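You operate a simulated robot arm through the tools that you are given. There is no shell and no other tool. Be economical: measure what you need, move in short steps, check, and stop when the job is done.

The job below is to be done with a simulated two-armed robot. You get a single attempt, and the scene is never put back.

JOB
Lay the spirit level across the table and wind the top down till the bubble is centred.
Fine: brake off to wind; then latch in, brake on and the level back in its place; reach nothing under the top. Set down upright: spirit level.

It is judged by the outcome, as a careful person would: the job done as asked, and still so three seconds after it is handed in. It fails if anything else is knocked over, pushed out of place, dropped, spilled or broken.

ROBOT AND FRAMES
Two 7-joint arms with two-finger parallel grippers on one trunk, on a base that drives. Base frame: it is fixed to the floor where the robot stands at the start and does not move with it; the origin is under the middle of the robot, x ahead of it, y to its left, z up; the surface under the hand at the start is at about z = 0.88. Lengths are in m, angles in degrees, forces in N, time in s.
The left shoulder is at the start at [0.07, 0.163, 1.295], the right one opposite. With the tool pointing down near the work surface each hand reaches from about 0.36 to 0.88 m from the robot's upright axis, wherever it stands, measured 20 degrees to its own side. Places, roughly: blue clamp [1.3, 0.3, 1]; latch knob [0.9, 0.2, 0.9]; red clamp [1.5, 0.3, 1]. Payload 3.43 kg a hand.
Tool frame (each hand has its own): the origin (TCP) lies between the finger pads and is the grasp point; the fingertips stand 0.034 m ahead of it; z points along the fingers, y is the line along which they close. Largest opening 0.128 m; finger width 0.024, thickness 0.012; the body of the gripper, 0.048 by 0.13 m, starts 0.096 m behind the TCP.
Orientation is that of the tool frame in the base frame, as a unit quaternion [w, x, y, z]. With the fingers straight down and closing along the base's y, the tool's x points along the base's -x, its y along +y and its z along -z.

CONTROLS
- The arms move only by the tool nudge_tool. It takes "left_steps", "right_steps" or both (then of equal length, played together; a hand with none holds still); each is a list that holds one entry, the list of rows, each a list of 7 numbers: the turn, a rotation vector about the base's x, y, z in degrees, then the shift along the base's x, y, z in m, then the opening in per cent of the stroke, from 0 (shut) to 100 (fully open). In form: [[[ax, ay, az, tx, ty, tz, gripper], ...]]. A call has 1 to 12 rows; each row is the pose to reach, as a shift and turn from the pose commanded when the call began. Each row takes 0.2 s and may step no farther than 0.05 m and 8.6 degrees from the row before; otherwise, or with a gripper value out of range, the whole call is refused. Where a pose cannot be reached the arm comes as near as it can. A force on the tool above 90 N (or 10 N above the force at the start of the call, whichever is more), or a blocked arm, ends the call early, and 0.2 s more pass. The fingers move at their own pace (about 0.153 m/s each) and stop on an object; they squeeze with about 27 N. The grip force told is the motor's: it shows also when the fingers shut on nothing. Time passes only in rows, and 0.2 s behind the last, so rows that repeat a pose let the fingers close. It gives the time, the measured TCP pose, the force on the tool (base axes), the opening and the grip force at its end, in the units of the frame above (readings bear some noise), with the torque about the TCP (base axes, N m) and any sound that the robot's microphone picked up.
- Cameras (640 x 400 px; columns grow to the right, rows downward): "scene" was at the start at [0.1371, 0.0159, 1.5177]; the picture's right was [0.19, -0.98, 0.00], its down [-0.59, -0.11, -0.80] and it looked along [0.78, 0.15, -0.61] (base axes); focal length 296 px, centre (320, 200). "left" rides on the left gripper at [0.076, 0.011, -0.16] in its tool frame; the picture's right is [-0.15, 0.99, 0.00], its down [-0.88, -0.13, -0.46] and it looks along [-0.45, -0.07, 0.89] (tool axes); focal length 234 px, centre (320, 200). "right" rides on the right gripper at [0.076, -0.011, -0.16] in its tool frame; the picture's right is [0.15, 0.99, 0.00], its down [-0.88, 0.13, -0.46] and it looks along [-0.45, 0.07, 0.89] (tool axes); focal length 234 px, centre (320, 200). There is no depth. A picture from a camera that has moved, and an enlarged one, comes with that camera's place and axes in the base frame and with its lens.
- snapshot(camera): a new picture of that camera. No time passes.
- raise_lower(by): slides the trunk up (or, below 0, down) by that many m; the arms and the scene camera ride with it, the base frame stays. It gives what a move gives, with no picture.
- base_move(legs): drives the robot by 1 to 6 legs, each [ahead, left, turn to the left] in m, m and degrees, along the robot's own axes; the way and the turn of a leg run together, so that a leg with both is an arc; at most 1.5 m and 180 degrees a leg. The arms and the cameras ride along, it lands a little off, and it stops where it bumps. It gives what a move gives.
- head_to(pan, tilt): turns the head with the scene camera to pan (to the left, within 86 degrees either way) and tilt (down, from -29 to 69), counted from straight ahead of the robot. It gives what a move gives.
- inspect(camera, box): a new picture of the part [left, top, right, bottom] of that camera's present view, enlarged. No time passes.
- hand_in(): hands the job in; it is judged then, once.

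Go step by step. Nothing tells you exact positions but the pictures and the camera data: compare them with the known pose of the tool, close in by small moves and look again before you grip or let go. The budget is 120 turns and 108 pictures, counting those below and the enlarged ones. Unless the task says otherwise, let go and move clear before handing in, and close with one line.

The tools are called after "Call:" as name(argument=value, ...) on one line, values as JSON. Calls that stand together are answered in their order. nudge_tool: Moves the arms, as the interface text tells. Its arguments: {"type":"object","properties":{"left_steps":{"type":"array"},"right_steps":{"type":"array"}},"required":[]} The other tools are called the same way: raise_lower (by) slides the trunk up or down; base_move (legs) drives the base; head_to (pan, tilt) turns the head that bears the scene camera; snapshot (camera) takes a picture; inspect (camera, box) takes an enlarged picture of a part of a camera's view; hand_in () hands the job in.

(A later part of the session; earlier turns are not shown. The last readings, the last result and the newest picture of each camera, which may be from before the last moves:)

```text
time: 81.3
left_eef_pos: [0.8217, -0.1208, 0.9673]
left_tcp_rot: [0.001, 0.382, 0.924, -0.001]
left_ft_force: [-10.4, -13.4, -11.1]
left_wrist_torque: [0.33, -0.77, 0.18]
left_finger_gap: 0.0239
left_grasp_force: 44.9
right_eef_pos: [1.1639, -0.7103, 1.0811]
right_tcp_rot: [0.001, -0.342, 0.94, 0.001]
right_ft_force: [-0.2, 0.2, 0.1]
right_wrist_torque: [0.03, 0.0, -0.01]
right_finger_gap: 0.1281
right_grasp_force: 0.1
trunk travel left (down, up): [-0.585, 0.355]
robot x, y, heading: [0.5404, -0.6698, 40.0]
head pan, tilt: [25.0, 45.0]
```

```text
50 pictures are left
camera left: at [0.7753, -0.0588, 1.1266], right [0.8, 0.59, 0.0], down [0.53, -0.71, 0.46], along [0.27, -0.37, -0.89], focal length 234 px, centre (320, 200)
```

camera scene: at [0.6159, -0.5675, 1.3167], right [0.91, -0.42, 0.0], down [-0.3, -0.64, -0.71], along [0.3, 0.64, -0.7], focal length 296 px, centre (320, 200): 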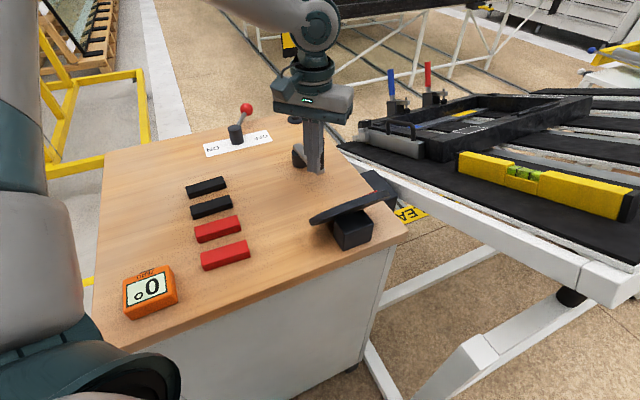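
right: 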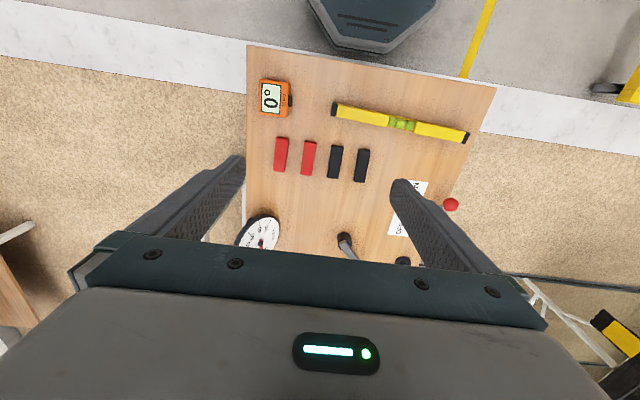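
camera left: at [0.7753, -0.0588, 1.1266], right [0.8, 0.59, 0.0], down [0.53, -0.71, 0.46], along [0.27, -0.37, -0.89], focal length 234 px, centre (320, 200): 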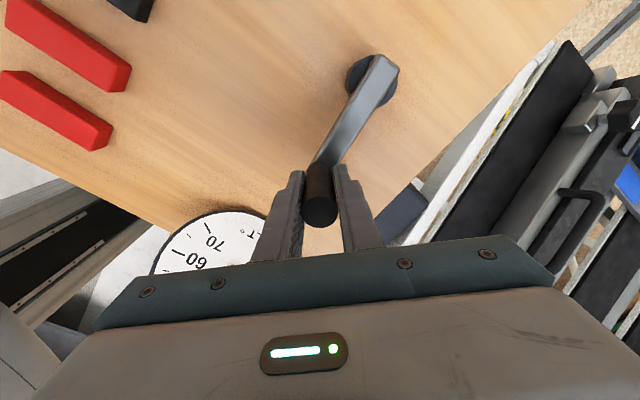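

Gripped; hub ≈(0.8095,−0.034), r≈0.087, handle at −83°. Wind 102° counter-clockwise with the hand turning along.

Call:
nudge_tool(left_steps=[[[0, 0, 8.5, 0.0106, 0.0015, 0, 0], [0, 0, 17, 0.0228, 0.0059, 0, 0], [0, 0, 25.5, 0.0341, 0.012, 0, 0], [0, 0, 34, 0.0445, 0.0197, 0, 0], [0, 0, 42.5, 0.0535, 0.0288, 0, 0], [0, 0, 51, 0.0612, 0.0392, 0, 0], [0, 0, 59.5, 0.0672, 0.0507, 0, 0], [0, 0, 68, 0.0714, 0.0628, 0, 0], [0, 0, 76.5, 0.0738, 0.0755, 0, 0], [0, 0, 85, 0.0743, 0.0884, 0, 0], [0, 0, 93.5, 0.0729, 0.1012, 0, 0], [0, 0, 102, 0.0696, 0.1137, 0, 0]]])

Call:
snapshot(camera="left")

Call:
snapshot(camera="scene")

```text
time: 83.9
left_eef_pos: [0.8935, -0.0055, 0.9678]
left_tcp_rot: [0.002, -0.477, 0.879, 0.002]
left_ft_force: [3.8, -14.9, -22.4]
left_wrist_torque: [-0.53, -1.2, -0.11]
left_finger_gap: 0.0237
left_grasp_force: 44.8
right_eef_pos: [1.1655, -0.7088, 1.0806]
right_tcp_rot: [-0.001, -0.341, 0.94, 0.0]
right_ft_force: [0.2, -0.6, 0.5]
right_wrist_torque: [0.0, -0.04, -0.01]
right_finger_gap: 0.1277
right_grasp_force: 0.1
trunk travel left (down, up): [-0.585, 0.355]
robot x, y, heading: [0.539, -0.6691, 39.8]
head pan, tilt: [25.0, 45.0]
```

```text
49 pictures are left
camera left: at [0.8426, -0.064, 1.1273], right [-0.75, 0.66, 0.0], down [0.59, 0.67, 0.46], along [0.3, 0.35, -0.89], focal length 234 px, centre (320, 200)
```

left: 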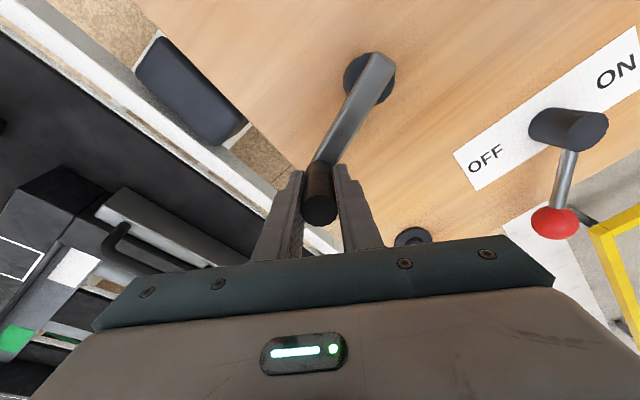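

```text
48 pictures are left
camera scene: at [0.6203, -0.5629, 1.3161], right [0.91, -0.42, 0.0], down [-0.3, -0.64, -0.71], along [0.3, 0.64, -0.71], focal length 296 px, centre (320, 200)
```

scene: 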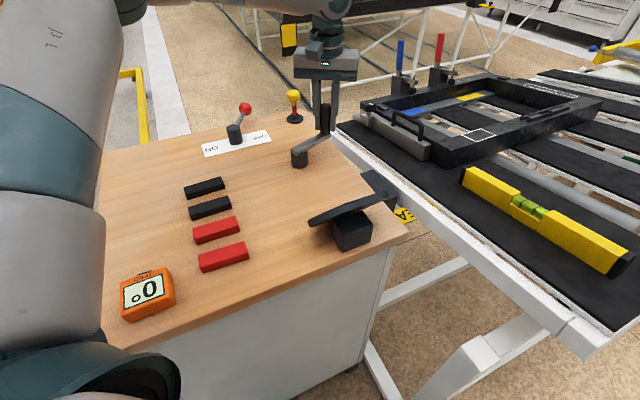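

Working; the top has come down. Check the bubble close up.

Call:
inspect(camera="scene", box=[490, 180, 570, 230])

Call:
inspect(camera="scene", box=[300, 170, 400, 232])

```text
8.00 times, centred on (530, 205) of scene
camera zoom: at [0.6203, -0.5629, 1.3161], right [0.91, -0.42, 0.0], down [-0.3, -0.64, -0.71], along [0.3, 0.64, -0.71], focal length 2364 px, centre (-1360, 160)
```

zoom: 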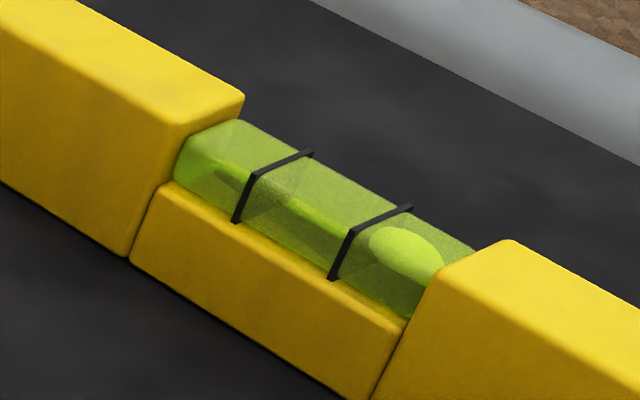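

```text
6.40 times, centred on (350, 201) of scene
camera zoom: at [0.6203, -0.5629, 1.3161], right [0.91, -0.42, 0.0], down [-0.3, -0.64, -0.71], along [0.3, 0.64, -0.71], focal length 1891 px, centre (128, 194)
```

zoom: 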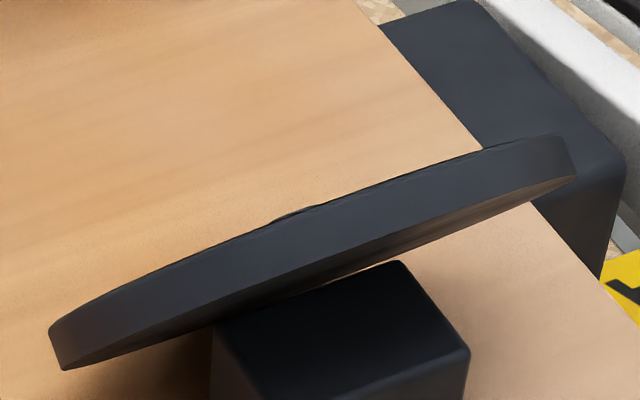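

Bubble still at the right end. Wind another 34°, then look.

Call:
nudge_tool(left_steps=[[[0, 0, 8.5, -0.0051, 0.0118, 0, 0], [0, 0, 17, -0.0119, 0.0228, 0, 0], [0, 0, 25.5, -0.0202, 0.0327, 0, 0], [0, 0, 34, -0.0299, 0.0412, 0, 0], [0, 0, 34, -0.0299, 0.0412, 0, 0]]])

Call:
inspect(camera="scene", box=[480, 180, 576, 240])

```text
time: 85.1
left_eef_pos: [0.8633, 0.0361, 0.968]
left_tcp_rot: [-0.001, 0.713, -0.701, -0.003]
left_ft_force: [1.4, -21.4, -20.5]
left_wrist_torque: [0.26, -1.68, 0.11]
left_finger_gap: 0.024
left_grasp_force: 45.2
right_eef_pos: [1.1665, -0.7097, 1.0799]
right_tcp_rot: [-0.001, -0.34, 0.94, 0.0]
right_ft_force: [-0.8, 0.3, 0.0]
right_wrist_torque: [0.03, 0.04, -0.02]
right_finger_gap: 0.128
right_grasp_force: 0.1
trunk travel left (down, up): [-0.585, 0.355]
robot x, y, heading: [0.5435, -0.6676, 39.9]
head pan, tilt: [25.0, 45.0]
```

```text
6.67 times, centred on (528, 210) of scene
camera zoom: at [0.6197, -0.5641, 1.3162], right [0.91, -0.42, 0.0], down [-0.3, -0.64, -0.71], along [0.3, 0.64, -0.71], focal length 1970 px, centre (-1067, 133)
```

zoom: 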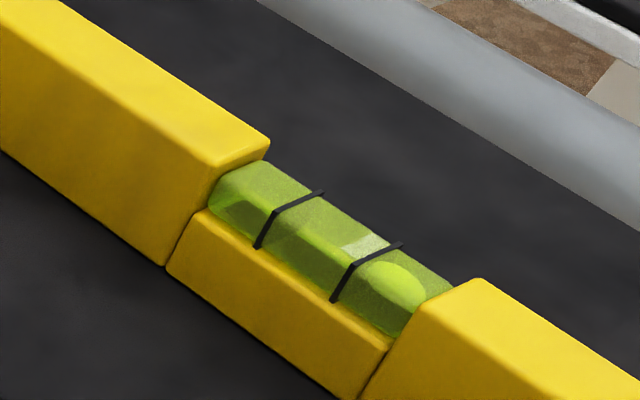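

Still saturated; another 17°.

Call:
nudge_tool(left_steps=[[[0, 0, 8.5, -0.0108, 0.007, 0, 0], [0, 0, 17, -0.0226, 0.0123, 0, 0], [0, 0, 17, -0.0226, 0.0123, 0, 0]]])

Call:
inspect(camera="scene", box=[480, 180, 576, 240])

```text
time: 85.9
left_eef_pos: [0.8406, 0.0477, 0.9677]
left_tcp_rot: [-0.002, 0.808, -0.589, -0.002]
left_ft_force: [7.3, -20.4, -19.0]
left_wrist_torque: [0.77, -1.28, 0.04]
left_finger_gap: 0.0238
left_grasp_force: 45.2
right_eef_pos: [1.1677, -0.7089, 1.079]
right_tcp_rot: [0.001, -0.342, 0.94, 0.002]
right_ft_force: [0.4, 0.7, 0.0]
right_wrist_torque: [0.0, -0.01, -0.01]
right_finger_gap: 0.1279
right_grasp_force: 0.1
trunk travel left (down, up): [-0.585, 0.355]
robot x, y, heading: [0.5455, -0.6701, 39.9]
head pan, tilt: [25.0, 45.0]
```

```text
6.67 times, centred on (528, 210) of scene
camera zoom: at [0.6205, -0.5642, 1.3162], right [0.91, -0.42, 0.0], down [-0.3, -0.64, -0.71], along [0.3, 0.64, -0.71], focal length 1970 px, centre (-1067, 133)
```

zoom: 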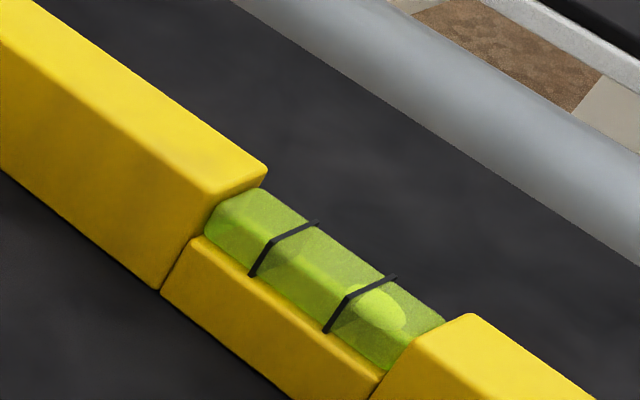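

The bubble has begun to move. One more 8.5°.

Call:
nudge_tool(left_steps=[[[0, 0, 4.2, -0.0062, 0.002, 0, 0], [0, 0, 8.5, -0.0124, 0.0035, 0, 0], [0, 0, 8.5, -0.0124, 0.0035, 0, 0]]])

Call:
inspect(camera="scene", box=[480, 180, 576, 240])

```text
time: 86.7
left_eef_pos: [0.8279, 0.0515, 0.968]
left_tcp_rot: [-0.001, 0.85, -0.526, -0.003]
left_ft_force: [11.0, -16.4, -14.4]
left_wrist_torque: [0.09, -1.04, -0.07]
left_finger_gap: 0.0236
left_grasp_force: 44.7
right_eef_pos: [1.1665, -0.709, 1.0794]
right_tcp_rot: [-0.001, -0.342, 0.94, 0.001]
right_ft_force: [-0.5, 0.7, 0.3]
right_wrist_torque: [0.0, -0.02, -0.01]
right_finger_gap: 0.128
right_grasp_force: 0.0
trunk travel left (down, up): [-0.585, 0.355]
robot x, y, heading: [0.5452, -0.6692, 40.1]
head pan, tilt: [25.0, 45.0]
```

```text
6.67 times, centred on (528, 210) of scene
camera zoom: at [0.6208, -0.5641, 1.3162], right [0.91, -0.42, 0.0], down [-0.3, -0.64, -0.71], along [0.3, 0.64, -0.71], focal length 1970 px, centre (-1067, 133)
```

zoom: 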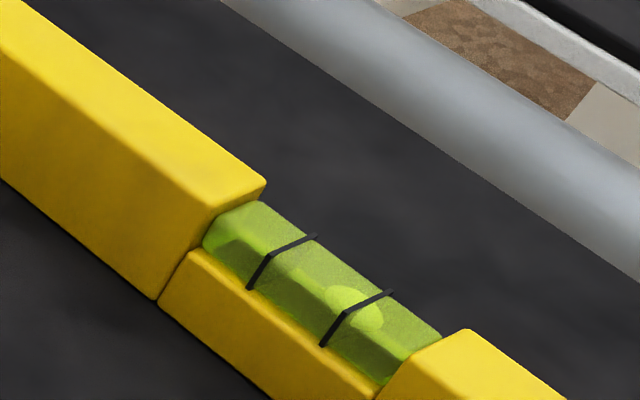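

Bubble centre is now on the right line; about 12° more should centre it.

Call:
nudge_tool(left_steps=[[[0, 0, 6, -0.009, 0.0013, 0, 0], [0, 0, 12, -0.0181, 0.0017, 0, 0], [0, 0, 12, -0.0181, 0.0017, 0, 0]]])

Call:
inspect(camera="scene", box=[490, 195, 554, 235])

```text
time: 87.5
left_eef_pos: [0.8104, 0.0529, 0.969]
left_tcp_rot: [-0.002, 0.9, -0.435, -0.003]
left_ft_force: [13.5, -6.5, -2.6]
left_wrist_torque: [-0.16, -0.32, 0.04]
left_finger_gap: 0.0238
left_grasp_force: 44.4
right_eef_pos: [1.1671, -0.7089, 1.0795]
right_tcp_rot: [0.0, -0.341, 0.94, 0.0]
right_ft_force: [-0.3, 0.7, -0.3]
right_wrist_torque: [-0.02, -0.02, 0.0]
right_finger_gap: 0.1284
right_grasp_force: 0.1
trunk travel left (down, up): [-0.585, 0.355]
robot x, y, heading: [0.5414, -0.6675, 39.8]
head pan, tilt: [25.0, 45.0]
```

```text
10.00 times, centred on (522, 215) of scene
camera zoom: at [0.6208, -0.5639, 1.3163], right [0.91, -0.42, 0.0], down [-0.3, -0.64, -0.71], along [0.3, 0.64, -0.71], focal length 2955 px, centre (-1700, 50)
```

zoom: 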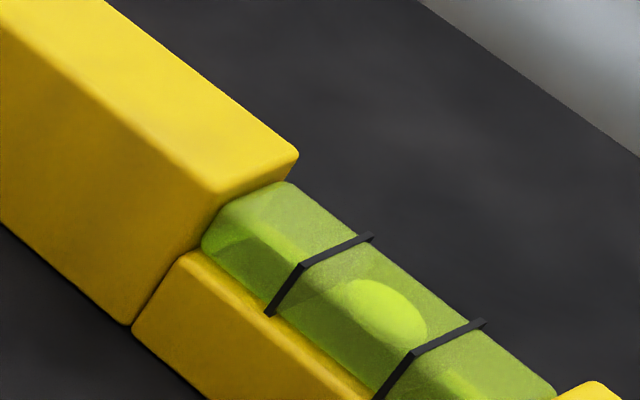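

Almost centred. I'll look with the right wrist camera, too, for a less slanted view.

Call:
snapshot(camera="right")

```text
41 pictures are left
camera right: at [1.1155, -0.7663, 1.2408], right [-0.75, 0.66, 0.0], down [0.59, 0.66, 0.46], along [0.3, 0.34, -0.89], focal length 234 px, centre (320, 200)
```

right: 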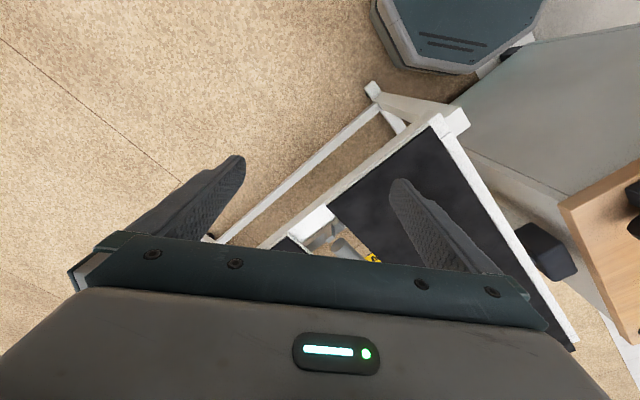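

I'll move the right hand (high, well above the table) so its camera looks squarely at the vial.

Call:
nudge_tool(right_steps=[[[0, 0, 0, 0, 0, 0.045, 100], [0, 0, 0, -0.014, 0.045, 0.06, 100], [0, 0, 0, -0.028, 0.09, 0.06, 100], [0, 0, 0, -0.042, 0.135, 0.06, 100], [0, 0, 0, -0.056, 0.18, 0.06, 100], [0, 0, 0, -0.07, 0.225, 0.06, 100], [0, 0, 0, -0.084, 0.27, 0.06, 100], [0, 0, 0, -0.098, 0.315, 0.06, 100], [0, 0, 0, -0.115, 0.36, 0.06, 100], [0, 0, 0, -0.115, 0.366, 0.06, 100]]])

Call:
snapshot(camera="right")

```text
time: 89.7
left_eef_pos: [0.8115, 0.0534, 0.969]
left_tcp_rot: [0.0, 0.9, -0.436, -0.002]
left_ft_force: [11.4, 7.9, 15.2]
left_wrist_torque: [-0.99, -0.47, 0.05]
left_finger_gap: 0.0236
left_grasp_force: 44.9
right_eef_pos: [1.051, -0.3434, 1.142]
right_tcp_rot: [0.0, -0.341, 0.94, 0.001]
right_ft_force: [0.4, -0.2, 0.1]
right_wrist_torque: [-0.01, 0.01, 0.03]
right_finger_gap: 0.1278
right_grasp_force: 0.0
trunk travel left (down, up): [-0.585, 0.355]
robot x, y, heading: [0.5444, -0.6655, 39.7]
head pan, tilt: [25.0, 45.0]
```

```text
40 pictures are left
camera right: at [0.9986, -0.4001, 1.3024], right [-0.75, 0.66, 0.0], down [0.59, 0.66, 0.46], along [0.3, 0.34, -0.89], focal length 234 px, centre (320, 200)
```

right: 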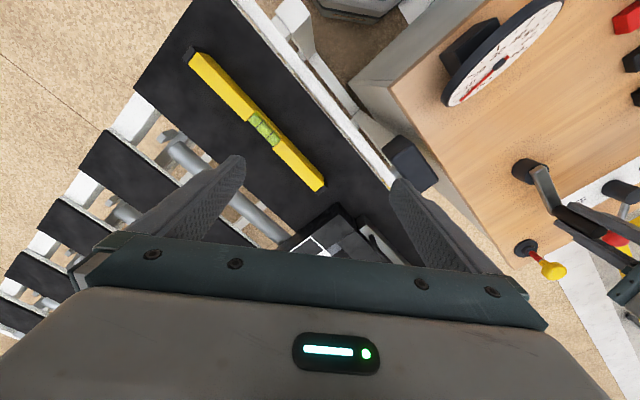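

Call:
inspect(camera="right", box=[240, 105, 290, 155])

Call:
inspect(camera="right", box=[430, 0, 570, 110])

```text
8.00 times, centred on (265, 130) of right
camera zoom: at [0.9986, -0.4001, 1.3024], right [-0.75, 0.66, 0.0], down [0.59, 0.66, 0.46], along [0.3, 0.34, -0.89], focal length 1873 px, centre (760, 760)
```

zoom: 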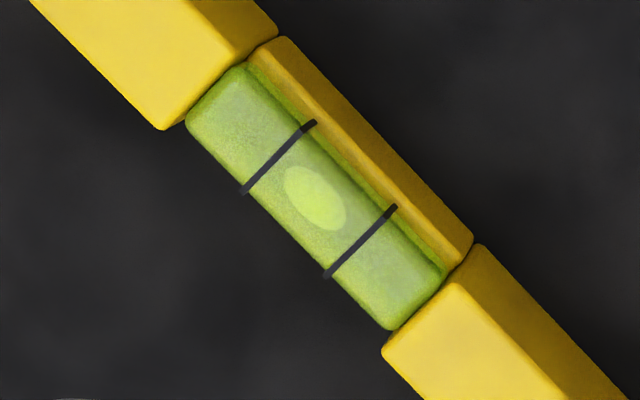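

```text
3.64 times, centred on (500, 55) of right
camera zoom: at [0.9986, -0.4001, 1.3024], right [-0.75, 0.66, 0.0], down [0.59, 0.66, 0.46], along [0.3, 0.34, -0.89], focal length 852 px, centre (-334, 727)
```

zoom: 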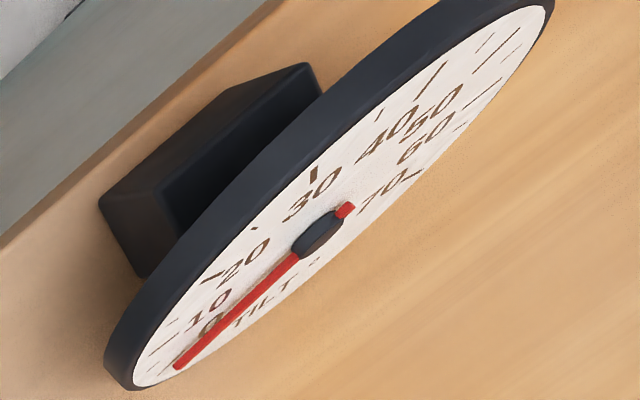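

Very good view: the bubble is within the lines, only ~4% off toward the right. A tiny further nudge (~1.3°) counter-clockwise.

Call:
nudge_tool(left_steps=[[[0, 0, 0, -0.001, 0, 0, 0], [0, 0, 0, -0.002, 0, 0, 0], [0, 0, 0, -0.002, 0, 0, 0]]])

Call:
inspect(camera="right", box=[240, 105, 290, 155])

```text
time: 90.5
left_eef_pos: [0.8109, 0.0527, 0.9695]
left_tcp_rot: [-0.001, 0.9, -0.436, -0.003]
left_ft_force: [18.4, 7.6, 16.8]
left_wrist_torque: [-0.56, -0.55, 0.36]
left_finger_gap: 0.0238
left_grasp_force: 44.8
right_eef_pos: [1.0518, -0.344, 1.1418]
right_tcp_rot: [0.0, -0.341, 0.94, 0.001]
right_ft_force: [-0.2, 0.3, -1.2]
right_wrist_torque: [-0.02, -0.01, -0.02]
right_finger_gap: 0.1279
right_grasp_force: 0.0
trunk travel left (down, up): [-0.585, 0.355]
robot x, y, heading: [0.5454, -0.6721, 39.8]
head pan, tilt: [25.0, 45.0]
```

```text
8.00 times, centred on (265, 130) of right
camera zoom: at [1.0001, -0.4011, 1.3023], right [-0.75, 0.67, 0.0], down [0.59, 0.66, 0.46], along [0.3, 0.34, -0.89], focal length 1873 px, centre (760, 760)
```

zoom: 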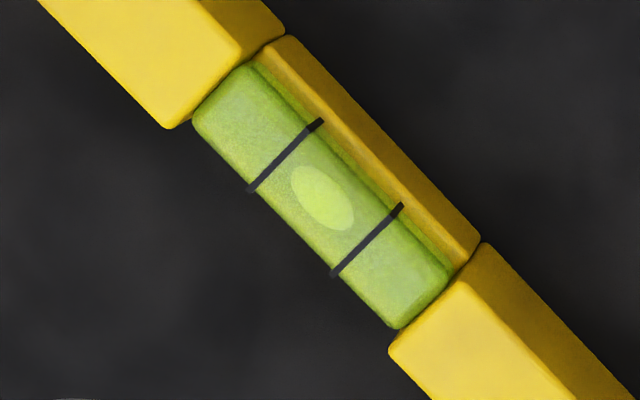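

Bubble is centred to within ~3%. Release the handle, lift, and verify it holds.

Call:
nudge_tool(left_steps=[[[0, 0, 0, 0.001, 0, 0, 20], [0, 0, 0, 0.001, 0, 0, 50], [0, 0, 0, 0.001, 0, 0, 50], [0, 0, 0, 0.001, 0, 0.045, 50], [0, 0, 0, 0.001, 0, 0.09, 50], [0, 0, 0, 0.001, 0, 0.11, 50]]])

Call:
inspect(camera="right", box=[240, 105, 290, 155])

Call:
snapshot(camera="left")

Call:
inspect(camera="scene", box=[200, 70, 400, 195])

```text
time: 91.9
left_eef_pos: [0.8082, 0.0544, 1.0796]
left_tcp_rot: [0.0, 0.9, -0.435, -0.003]
left_ft_force: [-0.3, -0.5, -1.6]
left_wrist_torque: [-0.02, -0.01, -0.01]
left_finger_gap: 0.064
left_grasp_force: 0.1
right_eef_pos: [1.05, -0.3429, 1.1415]
right_tcp_rot: [0.0, -0.341, 0.94, 0.0]
right_ft_force: [-0.2, -0.2, 0.5]
right_wrist_torque: [0.02, 0.01, 0.02]
right_finger_gap: 0.1281
right_grasp_force: 0.1
trunk travel left (down, up): [-0.585, 0.355]
robot x, y, heading: [0.5457, -0.6693, 40.0]
head pan, tilt: [25.0, 45.0]
```

```text
8.00 times, centred on (265, 130) of right
camera zoom: at [0.9981, -0.4001, 1.3027], right [-0.75, 0.66, 0.0], down [0.59, 0.66, 0.46], along [0.3, 0.34, -0.89], focal length 1873 px, centre (760, 760)
```

zoom: 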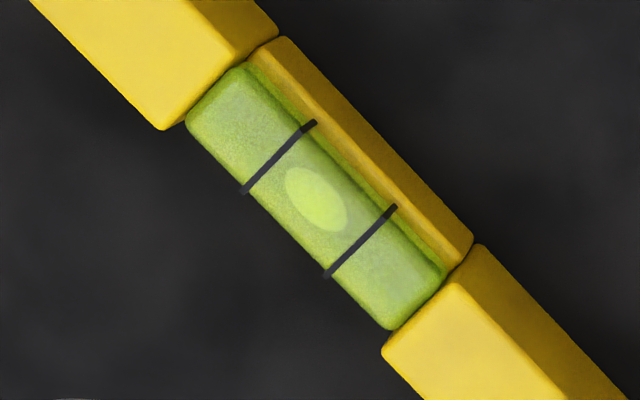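

```text
35 pictures are left
camera left: at [0.8477, -0.0129, 1.2391], right [-0.87, -0.5, 0.0], down [-0.44, 0.77, 0.46], along [-0.23, 0.4, -0.89], focal length 234 px, centre (320, 200)
```

left: 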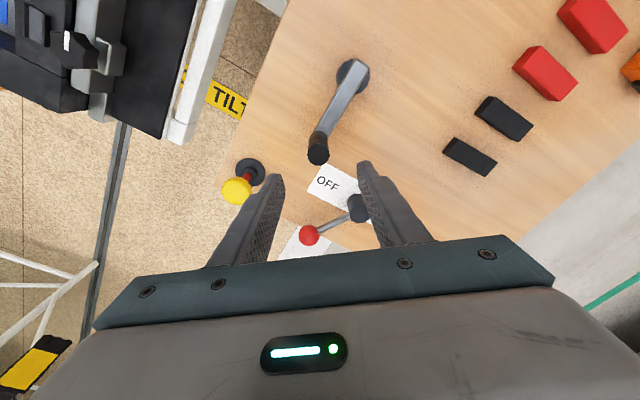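

```text
3.20 times, centred on (300, 132) of scene
camera zoom: at [0.6187, -0.5632, 1.3162], right [0.91, -0.42, 0.0], down [-0.3, -0.64, -0.71], along [0.3, 0.64, -0.71], focal length 946 px, centre (384, 416)
```

zoom: 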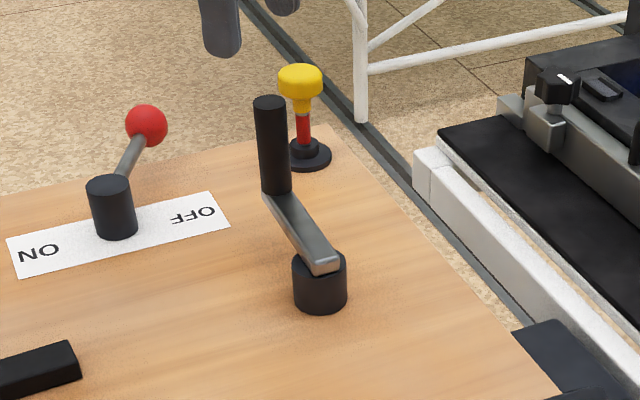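

Bubble holds centred. Latch knob ≈(0.879,0.158), top z≈0.955. Move over it with closed fingers.

Call:
nudge_tool(left_steps=[[[0, 0, 0, 0.024, 0.035, 0, 20], [0, 0, 0, 0.048, 0.07, 0, 0], [0, 0, 0, 0.071, 0.104, 0, 0], [0, 0, 0, 0.071, 0.104, -0.04, 0], [0, 0, 0, 0.071, 0.104, -0.06, 0], [0, 0, 0, 0.071, 0.104, -0.06, 0]]])

Call:
snapshot(camera="left")

Call:
inspect(camera="scene", box=[200, 40, 400, 165])

```text
time: 93.3
left_eef_pos: [0.8525, 0.1381, 1.0189]
left_tcp_rot: [-0.002, 0.901, -0.435, -0.002]
left_ft_force: [0.5, 0.5, -0.8]
left_wrist_torque: [0.01, 0.06, -0.04]
left_finger_gap: 0.0002
left_grasp_force: 27.4
left hand out of reach, approached as far as the arm can: row 3, 4, 5, 6
right_eef_pos: [1.0488, -0.3422, 1.1409]
right_tcp_rot: [0.0, -0.341, 0.94, 0.0]
right_ft_force: [-0.6, 0.0, 0.1]
right_wrist_torque: [0.03, 0.0, 0.0]
right_finger_gap: 0.1279
right_grasp_force: 0.0
trunk travel left (down, up): [-0.585, 0.355]
robot x, y, heading: [0.5401, -0.6716, 39.7]
head pan, tilt: [25.0, 45.0]
```

```text
33 pictures are left
camera left: at [0.8926, 0.0706, 1.1777], right [-0.87, -0.5, 0.0], down [-0.44, 0.77, 0.46], along [-0.23, 0.4, -0.89], focal length 234 px, centre (320, 200)
```

left: 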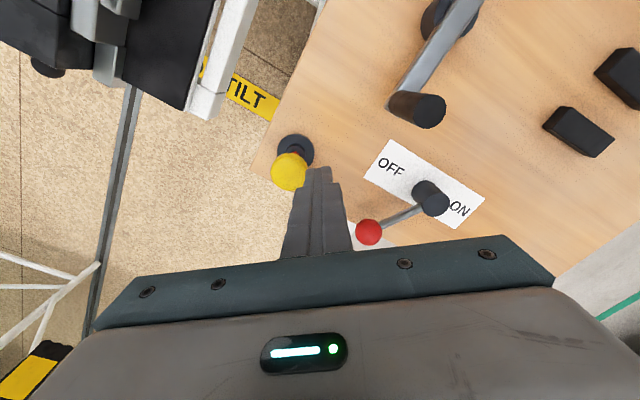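

```text
3.20 times, centred on (300, 102) of scene
camera zoom: at [0.6183, -0.5637, 1.3164], right [0.91, -0.42, 0.0], down [-0.3, -0.64, -0.71], along [0.3, 0.64, -0.71], focal length 946 px, centre (384, 512)
```

zoom: 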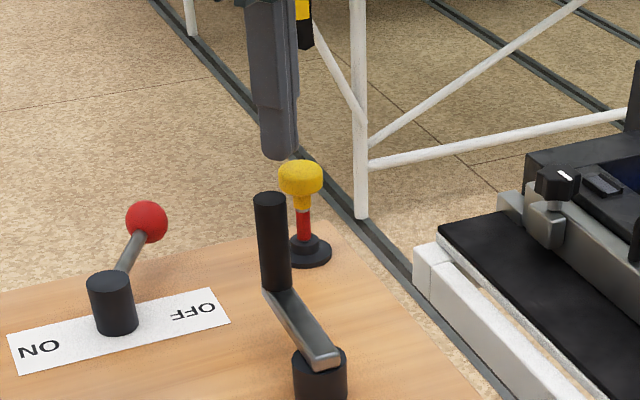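

Just out of reach by ~3 cm; I'll shift the base 8 cm along +x, keeping everything high.

Call:
nudge_tool(left_steps=[[[0, 0, 0, 0, 0, 0.05, 0], [0, 0, 0, -0.02, -0.02, 0.08, 0]]])

Call:
base_move(legs=[[0.068, -0.041, 0]])

Call:
snapshot(camera="left")

```text
time: 93.9
left_eef_pos: [0.8305, 0.1165, 1.1004]
left_tcp_rot: [-0.001, 0.9, -0.435, -0.002]
left_ft_force: [-0.1, -0.8, -0.1]
left_wrist_torque: [0.01, -0.04, 0.0]
left_finger_gap: 0.0
left_grasp_force: 27.4
left hand out of reach, approached as far as the arm can: row 1
right_eef_pos: [1.0482, -0.3453, 1.1435]
right_tcp_rot: [0.002, -0.341, 0.94, 0.001]
right_ft_force: [0.3, 0.2, -0.5]
right_wrist_torque: [0.05, -0.05, 0.01]
right_finger_gap: 0.1284
right_grasp_force: 0.1
trunk travel left (down, up): [-0.585, 0.355]
robot x, y, heading: [0.5444, -0.6704, 40.0]
head pan, tilt: [25.0, 45.0]
```

```text
time: 95.0
left_eef_pos: [0.9084, 0.1304, 1.0994]
left_tcp_rot: [0.0, 0.9, -0.435, -0.002]
left_ft_force: [-0.2, -0.5, -0.9]
left_wrist_torque: [0.02, 0.02, -0.01]
left_finger_gap: 0.0
left_grasp_force: 27.1
right_eef_pos: [1.1281, -0.3297, 1.1425]
right_tcp_rot: [0.0, -0.342, 0.94, 0.0]
right_ft_force: [-0.2, -0.9, 1.1]
right_wrist_torque: [0.01, -0.02, 0.02]
right_finger_gap: 0.1279
right_grasp_force: 0.1
trunk travel left (down, up): [-0.585, 0.355]
robot x, y, heading: [0.6235, -0.654, 40.2]
head pan, tilt: [25.0, 45.0]
```

```text
31 pictures are left
camera left: at [0.9478, 0.0637, 1.2575], right [-0.87, -0.5, 0.0], down [-0.44, 0.77, 0.46], along [-0.23, 0.4, -0.89], focal length 234 px, centre (320, 200)
```

left: 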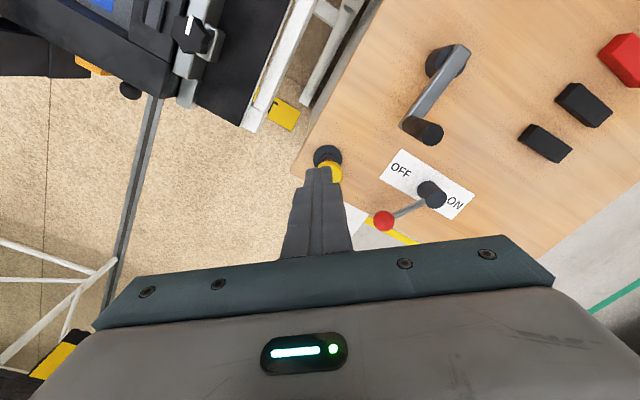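

Knob ≈(0.878,0.157). Position over it and press down with closed fingertips.

Call:
nudge_tool(left_steps=[[[0, 0, 0, -0.03, 0.027, 0, 0], [0, 0, 0, -0.03, 0.027, -0.045, 0], [0, 0, 0, -0.03, 0.027, -0.085, 0], [0, 0, 0, -0.03, 0.027, -0.085, 0]]])

Call:
inspect(camera="scene", box=[120, 20, 360, 170])

```text
time: 96.0
left_eef_pos: [0.8778, 0.1559, 1.0128]
left_tcp_rot: [-0.001, 0.901, -0.434, -0.001]
left_ft_force: [0.2, -0.6, -0.7]
left_wrist_torque: [-0.01, -0.02, -0.02]
left_finger_gap: 0.0
left_grasp_force: 27.2
right_eef_pos: [1.126, -0.3295, 1.1424]
right_tcp_rot: [0.001, -0.342, 0.94, 0.0]
right_ft_force: [-0.2, -0.2, 0.2]
right_wrist_torque: [0.02, -0.01, 0.01]
right_finger_gap: 0.128
right_grasp_force: 0.0
trunk travel left (down, up): [-0.585, 0.355]
robot x, y, heading: [0.6175, -0.6542, 39.7]
head pan, tilt: [25.0, 45.0]
```

```text
2.67 times, centred on (240, 95) of scene
camera zoom: at [0.6952, -0.5503, 1.3164], right [0.91, -0.42, 0.0], down [-0.3, -0.64, -0.71], along [0.3, 0.64, -0.71], focal length 788 px, centre (533, 480)
```

zoom: 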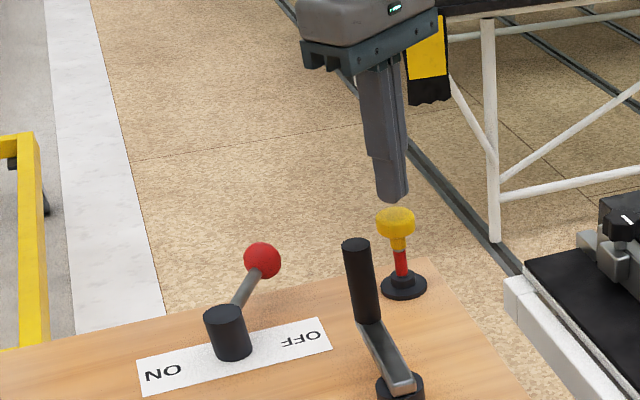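

Right above the knob. Press down gradually.

Call:
nudge_tool(left_steps=[[[0, 0, 0, 0, 0, -0.015, 0], [0, 0, 0, 0, 0, -0.025, 0], [0, 0, 0, 0, 0, -0.033, 0], [0, 0, 0, 0, 0, -0.04, 0], [0, 0, 0, 0, 0, -0.046, 0]]])

Call:
inspect(camera="scene", box=[200, 40, 330, 140])

```text
time: 97.2
left_eef_pos: [0.879, 0.1572, 0.9663]
left_tcp_rot: [0.0, 0.901, -0.434, -0.003]
left_ft_force: [0.6, -0.7, 0.6]
left_wrist_torque: [0.02, 0.04, -0.01]
left_finger_gap: 0.0
left_grasp_force: 27.2
right_eef_pos: [1.1261, -0.3288, 1.142]
right_tcp_rot: [0.0, -0.342, 0.94, 0.0]
right_ft_force: [0.2, 0.4, -0.5]
right_wrist_torque: [0.04, 0.02, 0.0]
right_finger_gap: 0.1281
right_grasp_force: 0.2
trunk travel left (down, up): [-0.585, 0.355]
robot x, y, heading: [0.6199, -0.6559, 40.1]
head pan, tilt: [25.0, 45.0]
```

```text
4.00 times, centred on (265, 90) of scene
camera zoom: at [0.6959, -0.5495, 1.3162], right [0.91, -0.42, 0.0], down [-0.3, -0.64, -0.71], along [0.3, 0.64, -0.71], focal length 1182 px, centre (540, 640)
```

zoom: 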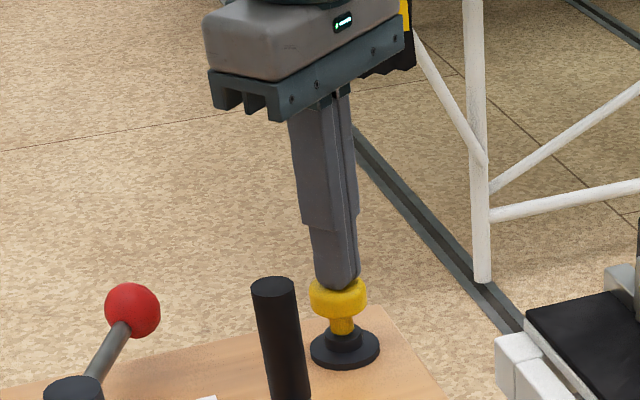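

The red is hidden now; press a bit further to feel the stop.

Call:
nudge_tool(left_steps=[[[0, 0, 0, 0, 0, -0.004, 0], [0, 0, 0, 0, 0, -0.007, 0]]])

Call:
nudge_tool(left_steps=[[[0, 0, 0, 0, 0, 0.02, 0], [0, 0, 0, 0, 0, 0.06, 0], [0, 0, 0, 0, 0, 0.1, 0]]])

Call:
inspect(camera="scene", box=[180, 60, 340, 160])

Call:
snapshot(camera="right")

```text
time: 97.8
left_eef_pos: [0.879, 0.1556, 0.9651]
left_tcp_rot: [-0.005, 0.901, -0.434, -0.001]
left_ft_force: [0.9, 8.9, 23.5]
left_wrist_torque: [0.39, 0.04, -0.06]
left_finger_gap: 0.0
left_grasp_force: 27.4
right_eef_pos: [1.1258, -0.3302, 1.1431]
right_tcp_rot: [0.0, -0.342, 0.94, 0.001]
right_ft_force: [0.0, 0.1, 0.7]
right_wrist_torque: [0.0, -0.03, -0.02]
right_finger_gap: 0.128
right_grasp_force: 0.1
trunk travel left (down, up): [-0.585, 0.355]
robot x, y, heading: [0.6209, -0.66, 39.8]
head pan, tilt: [25.0, 45.0]
```

```text
time: 98.6
left_eef_pos: [0.8772, 0.1564, 1.0589]
left_tcp_rot: [0.0, 0.9, -0.436, -0.003]
left_ft_force: [0.3, 0.2, 0.6]
left_wrist_torque: [-0.02, 0.02, 0.01]
left_finger_gap: 0.0
left_grasp_force: 27.9
right_eef_pos: [1.127, -0.3303, 1.1419]
right_tcp_rot: [0.001, -0.342, 0.94, 0.002]
right_ft_force: [0.0, 0.2, -0.4]
right_wrist_torque: [-0.03, -0.02, -0.02]
right_finger_gap: 0.1279
right_grasp_force: 0.1
trunk travel left (down, up): [-0.585, 0.355]
robot x, y, heading: [0.6211, -0.6523, 40.2]
head pan, tilt: [25.0, 45.0]
```

```text
4.00 times, centred on (260, 110) of scene
camera zoom: at [0.6959, -0.5503, 1.3162], right [0.91, -0.42, 0.0], down [-0.3, -0.64, -0.71], along [0.3, 0.64, -0.71], focal length 1182 px, centre (560, 560)
```

zoom: 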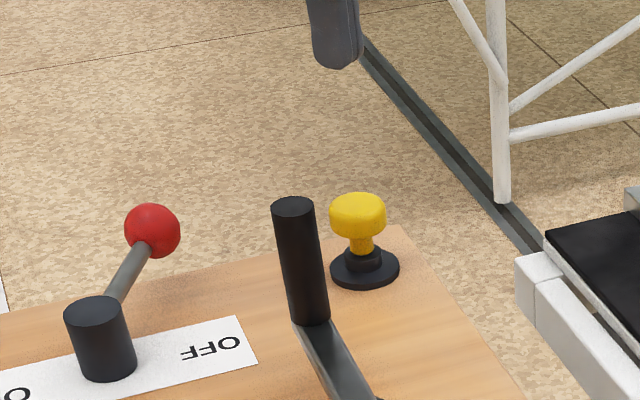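

```text
27 pictures are left
camera right: at [1.0751, -0.3871, 1.3027], right [-0.75, 0.66, 0.0], down [0.59, 0.66, 0.46], along [0.3, 0.34, -0.89], focal length 234 px, centre (320, 200)
```

right: 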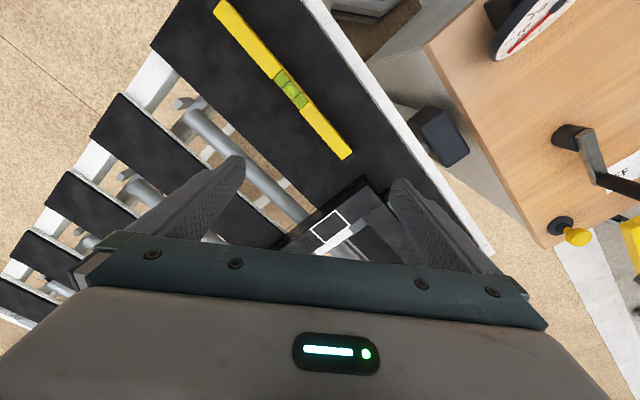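

The latch is fully in. Next the brake: bring closed fingers to the OFF side of the lever and swing it to ON.

Call:
nudge_tool(left_steps=[[[0, 0, 0, -0.045, 0, 0, 0], [0, 0, 0, -0.09, -0.002, 0, 0], [0, 0, 0, -0.105, -0.004, -0.03, 0], [0, 0, 0, -0.105, -0.004, -0.075, 0], [0, 0, 0, -0.105, -0.004, -0.118, 0], [0, 0, 0, -0.105, -0.004, -0.118, 0]]])

Call:
snapshot(camera="left")

```text
time: 100.0
left_eef_pos: [0.7741, 0.1518, 0.9419]
left_tcp_rot: [-0.001, 0.9, -0.435, -0.002]
left_ft_force: [0.5, -0.6, -0.4]
left_wrist_torque: [-0.01, 0.02, 0.03]
left_finger_gap: 0.0001
left_grasp_force: 27.3
right_eef_pos: [1.1257, -0.3308, 1.1418]
right_tcp_rot: [0.001, -0.342, 0.94, 0.0]
right_ft_force: [-0.2, 0.2, -0.1]
right_wrist_torque: [-0.03, -0.01, -0.01]
right_finger_gap: 0.128
right_grasp_force: 0.1
trunk travel left (down, up): [-0.585, 0.355]
robot x, y, heading: [0.6199, -0.6557, 40.2]
head pan, tilt: [25.0, 45.0]
```

```text
26 pictures are left
camera left: at [0.8131, 0.0845, 1.1002], right [-0.87, -0.5, 0.0], down [-0.44, 0.77, 0.46], along [-0.23, 0.4, -0.89], focal length 234 px, centre (320, 200)
```

left: 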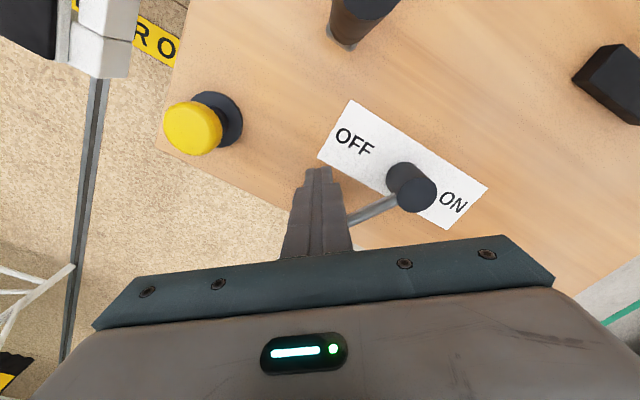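

Placed on the OFF side of the rod as intended. Now swing it to ON.

Call:
nudge_tool(left_steps=[[[0, 0, 0, -0.021, 0.0138, 0, 0], [0, 0, 0, -0.0376, 0.0274, 0, 0], [0, 0, 0, -0.055, 0.035, 0, 0], [0, 0, 0, -0.0738, 0.0378, 0, 0], [0, 0, 0, -0.0927, 0.0356, 0, 0], [0, 0, 0, -0.1, 0.034, 0, 0], [0, 0, 0, -0.103, 0.033, 0, 0]]])

Call:
nudge_tool(left_steps=[[[0, 0, 0, 0.015, 0.0, 0, 0], [0, 0, 0, 0.02, 0.0, 0.04, 0], [0, 0, 0, 0.02, 0.0, 0.085, 0], [0, 0, 0, 0.02, 0.0, 0.13, 0]]])

Call:
snapshot(camera="scene")

Call:
snapshot(camera="left")

```text
time: 101.6
left_eef_pos: [0.6745, 0.1814, 0.9443]
left_tcp_rot: [0.001, 0.9, -0.436, 0.0]
left_ft_force: [24.6, -34.1, -10.7]
left_wrist_torque: [-0.67, -0.59, 0.47]
left_finger_gap: 0.0
left_grasp_force: 26.8
right_eef_pos: [1.1305, -0.3328, 1.1411]
right_tcp_rot: [-0.001, -0.341, 0.94, 0.002]
right_ft_force: [-0.1, -0.3, -0.3]
right_wrist_torque: [-0.01, 0.01, 0.0]
right_finger_gap: 0.128
right_grasp_force: 0.0
trunk travel left (down, up): [-0.585, 0.355]
robot x, y, heading: [0.6221, -0.6579, 39.6]
head pan, tilt: [25.0, 45.0]
```

```text
time: 102.6
left_eef_pos: [0.6937, 0.1875, 1.0733]
left_tcp_rot: [0.001, 0.901, -0.435, -0.003]
left_ft_force: [0.8, -0.2, 0.4]
left_wrist_torque: [0.05, 0.02, 0.03]
left_finger_gap: 0.0
left_grasp_force: 26.6
right_eef_pos: [1.1259, -0.3298, 1.1411]
right_tcp_rot: [0.001, -0.342, 0.94, 0.0]
right_ft_force: [0.2, 0.1, -1.4]
right_wrist_torque: [0.06, 0.04, 0.0]
right_finger_gap: 0.1281
right_grasp_force: 0.1
trunk travel left (down, up): [-0.585, 0.355]
robot x, y, heading: [0.6234, -0.6537, 40.2]
head pan, tilt: [25.0, 45.0]
```

```text
25 pictures are left
camera scene: at [0.696, -0.5501, 1.3162], right [0.91, -0.42, 0.0], down [-0.3, -0.64, -0.71], along [0.3, 0.64, -0.71], focal length 296 px, centre (320, 200)
```

scene: 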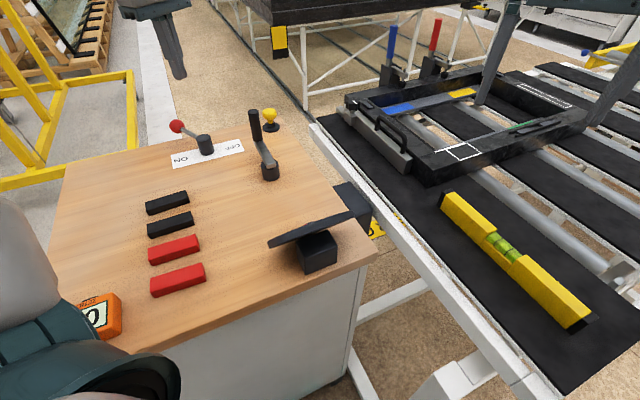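

```text
24 pictures are left
camera left: at [0.7318, 0.1201, 1.2321], right [-0.87, -0.5, 0.0], down [-0.44, 0.77, 0.46], along [-0.23, 0.4, -0.89], focal length 234 px, centre (320, 200)
```

left: 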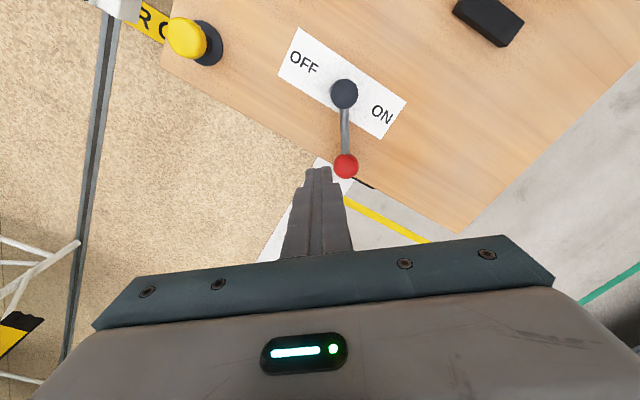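

Brake is ON, latch in, bubble centred. Raise the trunk and drive back to the earlier placing spot to fetch the level with the left hand.

Call:
raise_lower(by=0.22)

Call:
inspect(camera="right", box=[240, 40, 340, 140])

Call:
base_move(legs=[[0, 0, -40], [-0.198, -0.085, 0]])

Call:
snapshot(camera="scene")

```text
time: 104.9
left_eef_pos: [0.6935, 0.1872, 1.2922]
left_tcp_rot: [0.0, 0.9, -0.435, -0.003]
left_ft_force: [-0.2, -0.8, 0.1]
left_wrist_torque: [0.02, 0.02, 0.0]
left_finger_gap: 0.0
left_grasp_force: 26.8
right_eef_pos: [1.126, -0.3297, 1.3606]
right_tcp_rot: [0.0, -0.342, 0.94, 0.0]
right_ft_force: [0.0, 0.2, 0.0]
right_wrist_torque: [0.0, 0.02, 0.04]
right_finger_gap: 0.128
right_grasp_force: 0.0
trunk travel left (down, up): [-0.805, 0.135]
robot x, y, heading: [0.6193, -0.6554, 39.8]
head pan, tilt: [25.0, 45.0]
```

```text
4.00 times, centred on (290, 90) of right
camera zoom: at [1.075, -0.3864, 1.5226], right [-0.75, 0.66, 0.0], down [0.59, 0.67, 0.46], along [0.3, 0.34, -0.89], focal length 937 px, centre (440, 640)
```

zoom: 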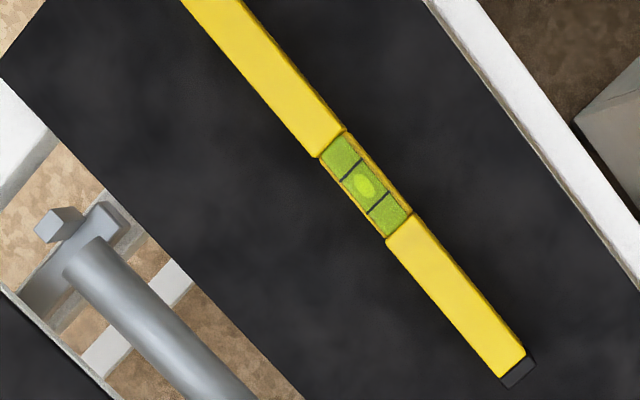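

```text
time: 108.4
left_eef_pos: [1.0158, -0.1345, 1.2903]
left_tcp_rot: [0.0, -0.702, 0.713, 0.003]
left_ft_force: [0.6, 0.3, 0.3]
left_wrist_torque: [0.0, 0.04, -0.01]
left_finger_gap: 0.0003
left_grasp_force: 26.7
right_eef_pos: [1.0238, -0.8078, 1.3614]
right_tcp_rot: [0.0, -0.005, 1.0, -0.001]
right_ft_force: [0.8, 0.1, -0.2]
right_wrist_torque: [-0.02, 0.04, -0.02]
right_finger_gap: 0.1283
right_grasp_force: 0.1
trunk travel left (down, up): [-0.805, 0.135]
robot x, y, heading: [0.4232, -0.7393, 0.6]
head pan, tilt: [25.0, 45.0]
```

```text
22 pictures are left
camera scene: at [0.5521, -0.7048, 1.5359], right [0.43, -0.9, 0.0], down [-0.64, -0.31, -0.71], along [0.64, 0.3, -0.71], focal length 296 px, centre (320, 200)
```

scene: 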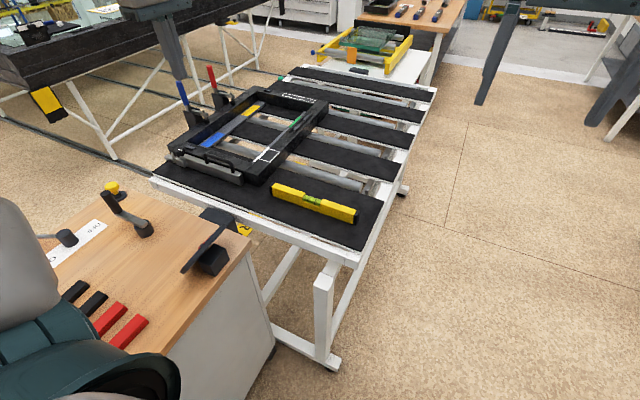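

Bubble still centred. Move the left hand above the level, open, then lower the trunk.

Call:
nudge_tool(left_steps=[[[0, 0, 0, 0.017, -0.044, 0, 20], [0, 0, 0, 0.034, -0.088, 0, 50], [0, 0, 0, 0.051, -0.132, 0, 50], [0, 0, 0, 0.068, -0.176, 0, 50], [0, 0, 0, 0.085, -0.22, 0, 50], [0, 0, 0.8, 0.103, -0.263, 0, 50], [0, 0, 0.8, 0.103, -0.263, 0, 50]]])

Call:
raise_lower(by=-0.18)

Call:
nudge_tool(left_steps=[[[0, 0, 0, 0, 0, -0.04, 50], [0, 0, 0, 0, 0, -0.08, 50], [0, 0, 0, 0, 0, -0.11, 50], [0, 0, 0, 0, 0, -0.11, 50]]])

Call:
snapshot(camera="left")

```text
time: 110.0
left_eef_pos: [1.1142, -0.3969, 1.2923]
left_tcp_rot: [0.0, -0.707, 0.707, 0.002]
left_ft_force: [-0.5, 0.2, 0.1]
left_wrist_torque: [0.0, -0.03, -0.02]
left_finger_gap: 0.0641
left_grasp_force: 0.1
right_eef_pos: [1.02, -0.8098, 1.3608]
right_tcp_rot: [0.0, -0.004, 1.0, 0.0]
right_ft_force: [-0.6, 0.1, 0.1]
right_wrist_torque: [0.03, 0.0, -0.02]
right_finger_gap: 0.1281
right_grasp_force: 0.1
trunk travel left (down, up): [-0.805, 0.135]
robot x, y, heading: [0.4282, -0.7403, 0.8]
head pan, tilt: [25.0, 45.0]
```

```text
time: 112.0
left_eef_pos: [1.1154, -0.3977, 1.1116]
left_tcp_rot: [0.002, -0.706, 0.708, 0.003]
left_ft_force: [-0.3, 0.4, -0.4]
left_wrist_torque: [0.02, -0.03, 0.02]
left_finger_gap: 0.064
left_grasp_force: 0.1
right_eef_pos: [1.0209, -0.8105, 1.1823]
right_tcp_rot: [0.0, -0.005, 1.0, 0.0]
right_ft_force: [0.9, -0.2, 0.6]
right_wrist_torque: [-0.02, -0.01, -0.03]
right_finger_gap: 0.128
right_grasp_force: 0.0
trunk travel left (down, up): [-0.625, 0.315]
robot x, y, heading: [0.4284, -0.739, 0.4]
head pan, tilt: [25.0, 45.0]
```

```text
time: 113.0
left_eef_pos: [1.1167, -0.3984, 1.0001]
left_tcp_rot: [0.001, -0.706, 0.708, 0.002]
left_ft_force: [0.6, 0.8, 0.1]
left_wrist_torque: [0.0, -0.01, 0.01]
left_finger_gap: 0.0642
left_grasp_force: 0.1
right_eef_pos: [1.0218, -0.8108, 1.181]
right_tcp_rot: [-0.001, -0.005, 1.0, 0.0]
right_ft_force: [0.4, 0.4, -0.7]
right_wrist_torque: [-0.01, -0.05, 0.0]
right_finger_gap: 0.128
right_grasp_force: 0.1
trunk travel left (down, up): [-0.625, 0.315]
robot x, y, heading: [0.4219, -0.7396, 0.4]
head pan, tilt: [25.0, 45.0]
```

```text
21 pictures are left
camera left: at [1.1056, -0.4743, 1.1592], right [-0.99, 0.15, 0.0], down [0.13, 0.88, 0.46], along [0.07, 0.45, -0.89], focal length 234 px, centre (320, 200)
```

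left: 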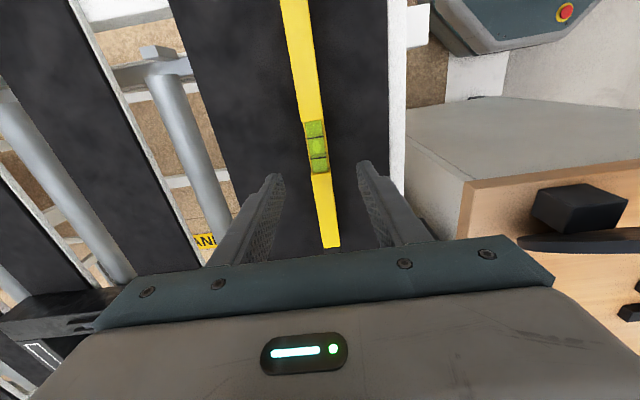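

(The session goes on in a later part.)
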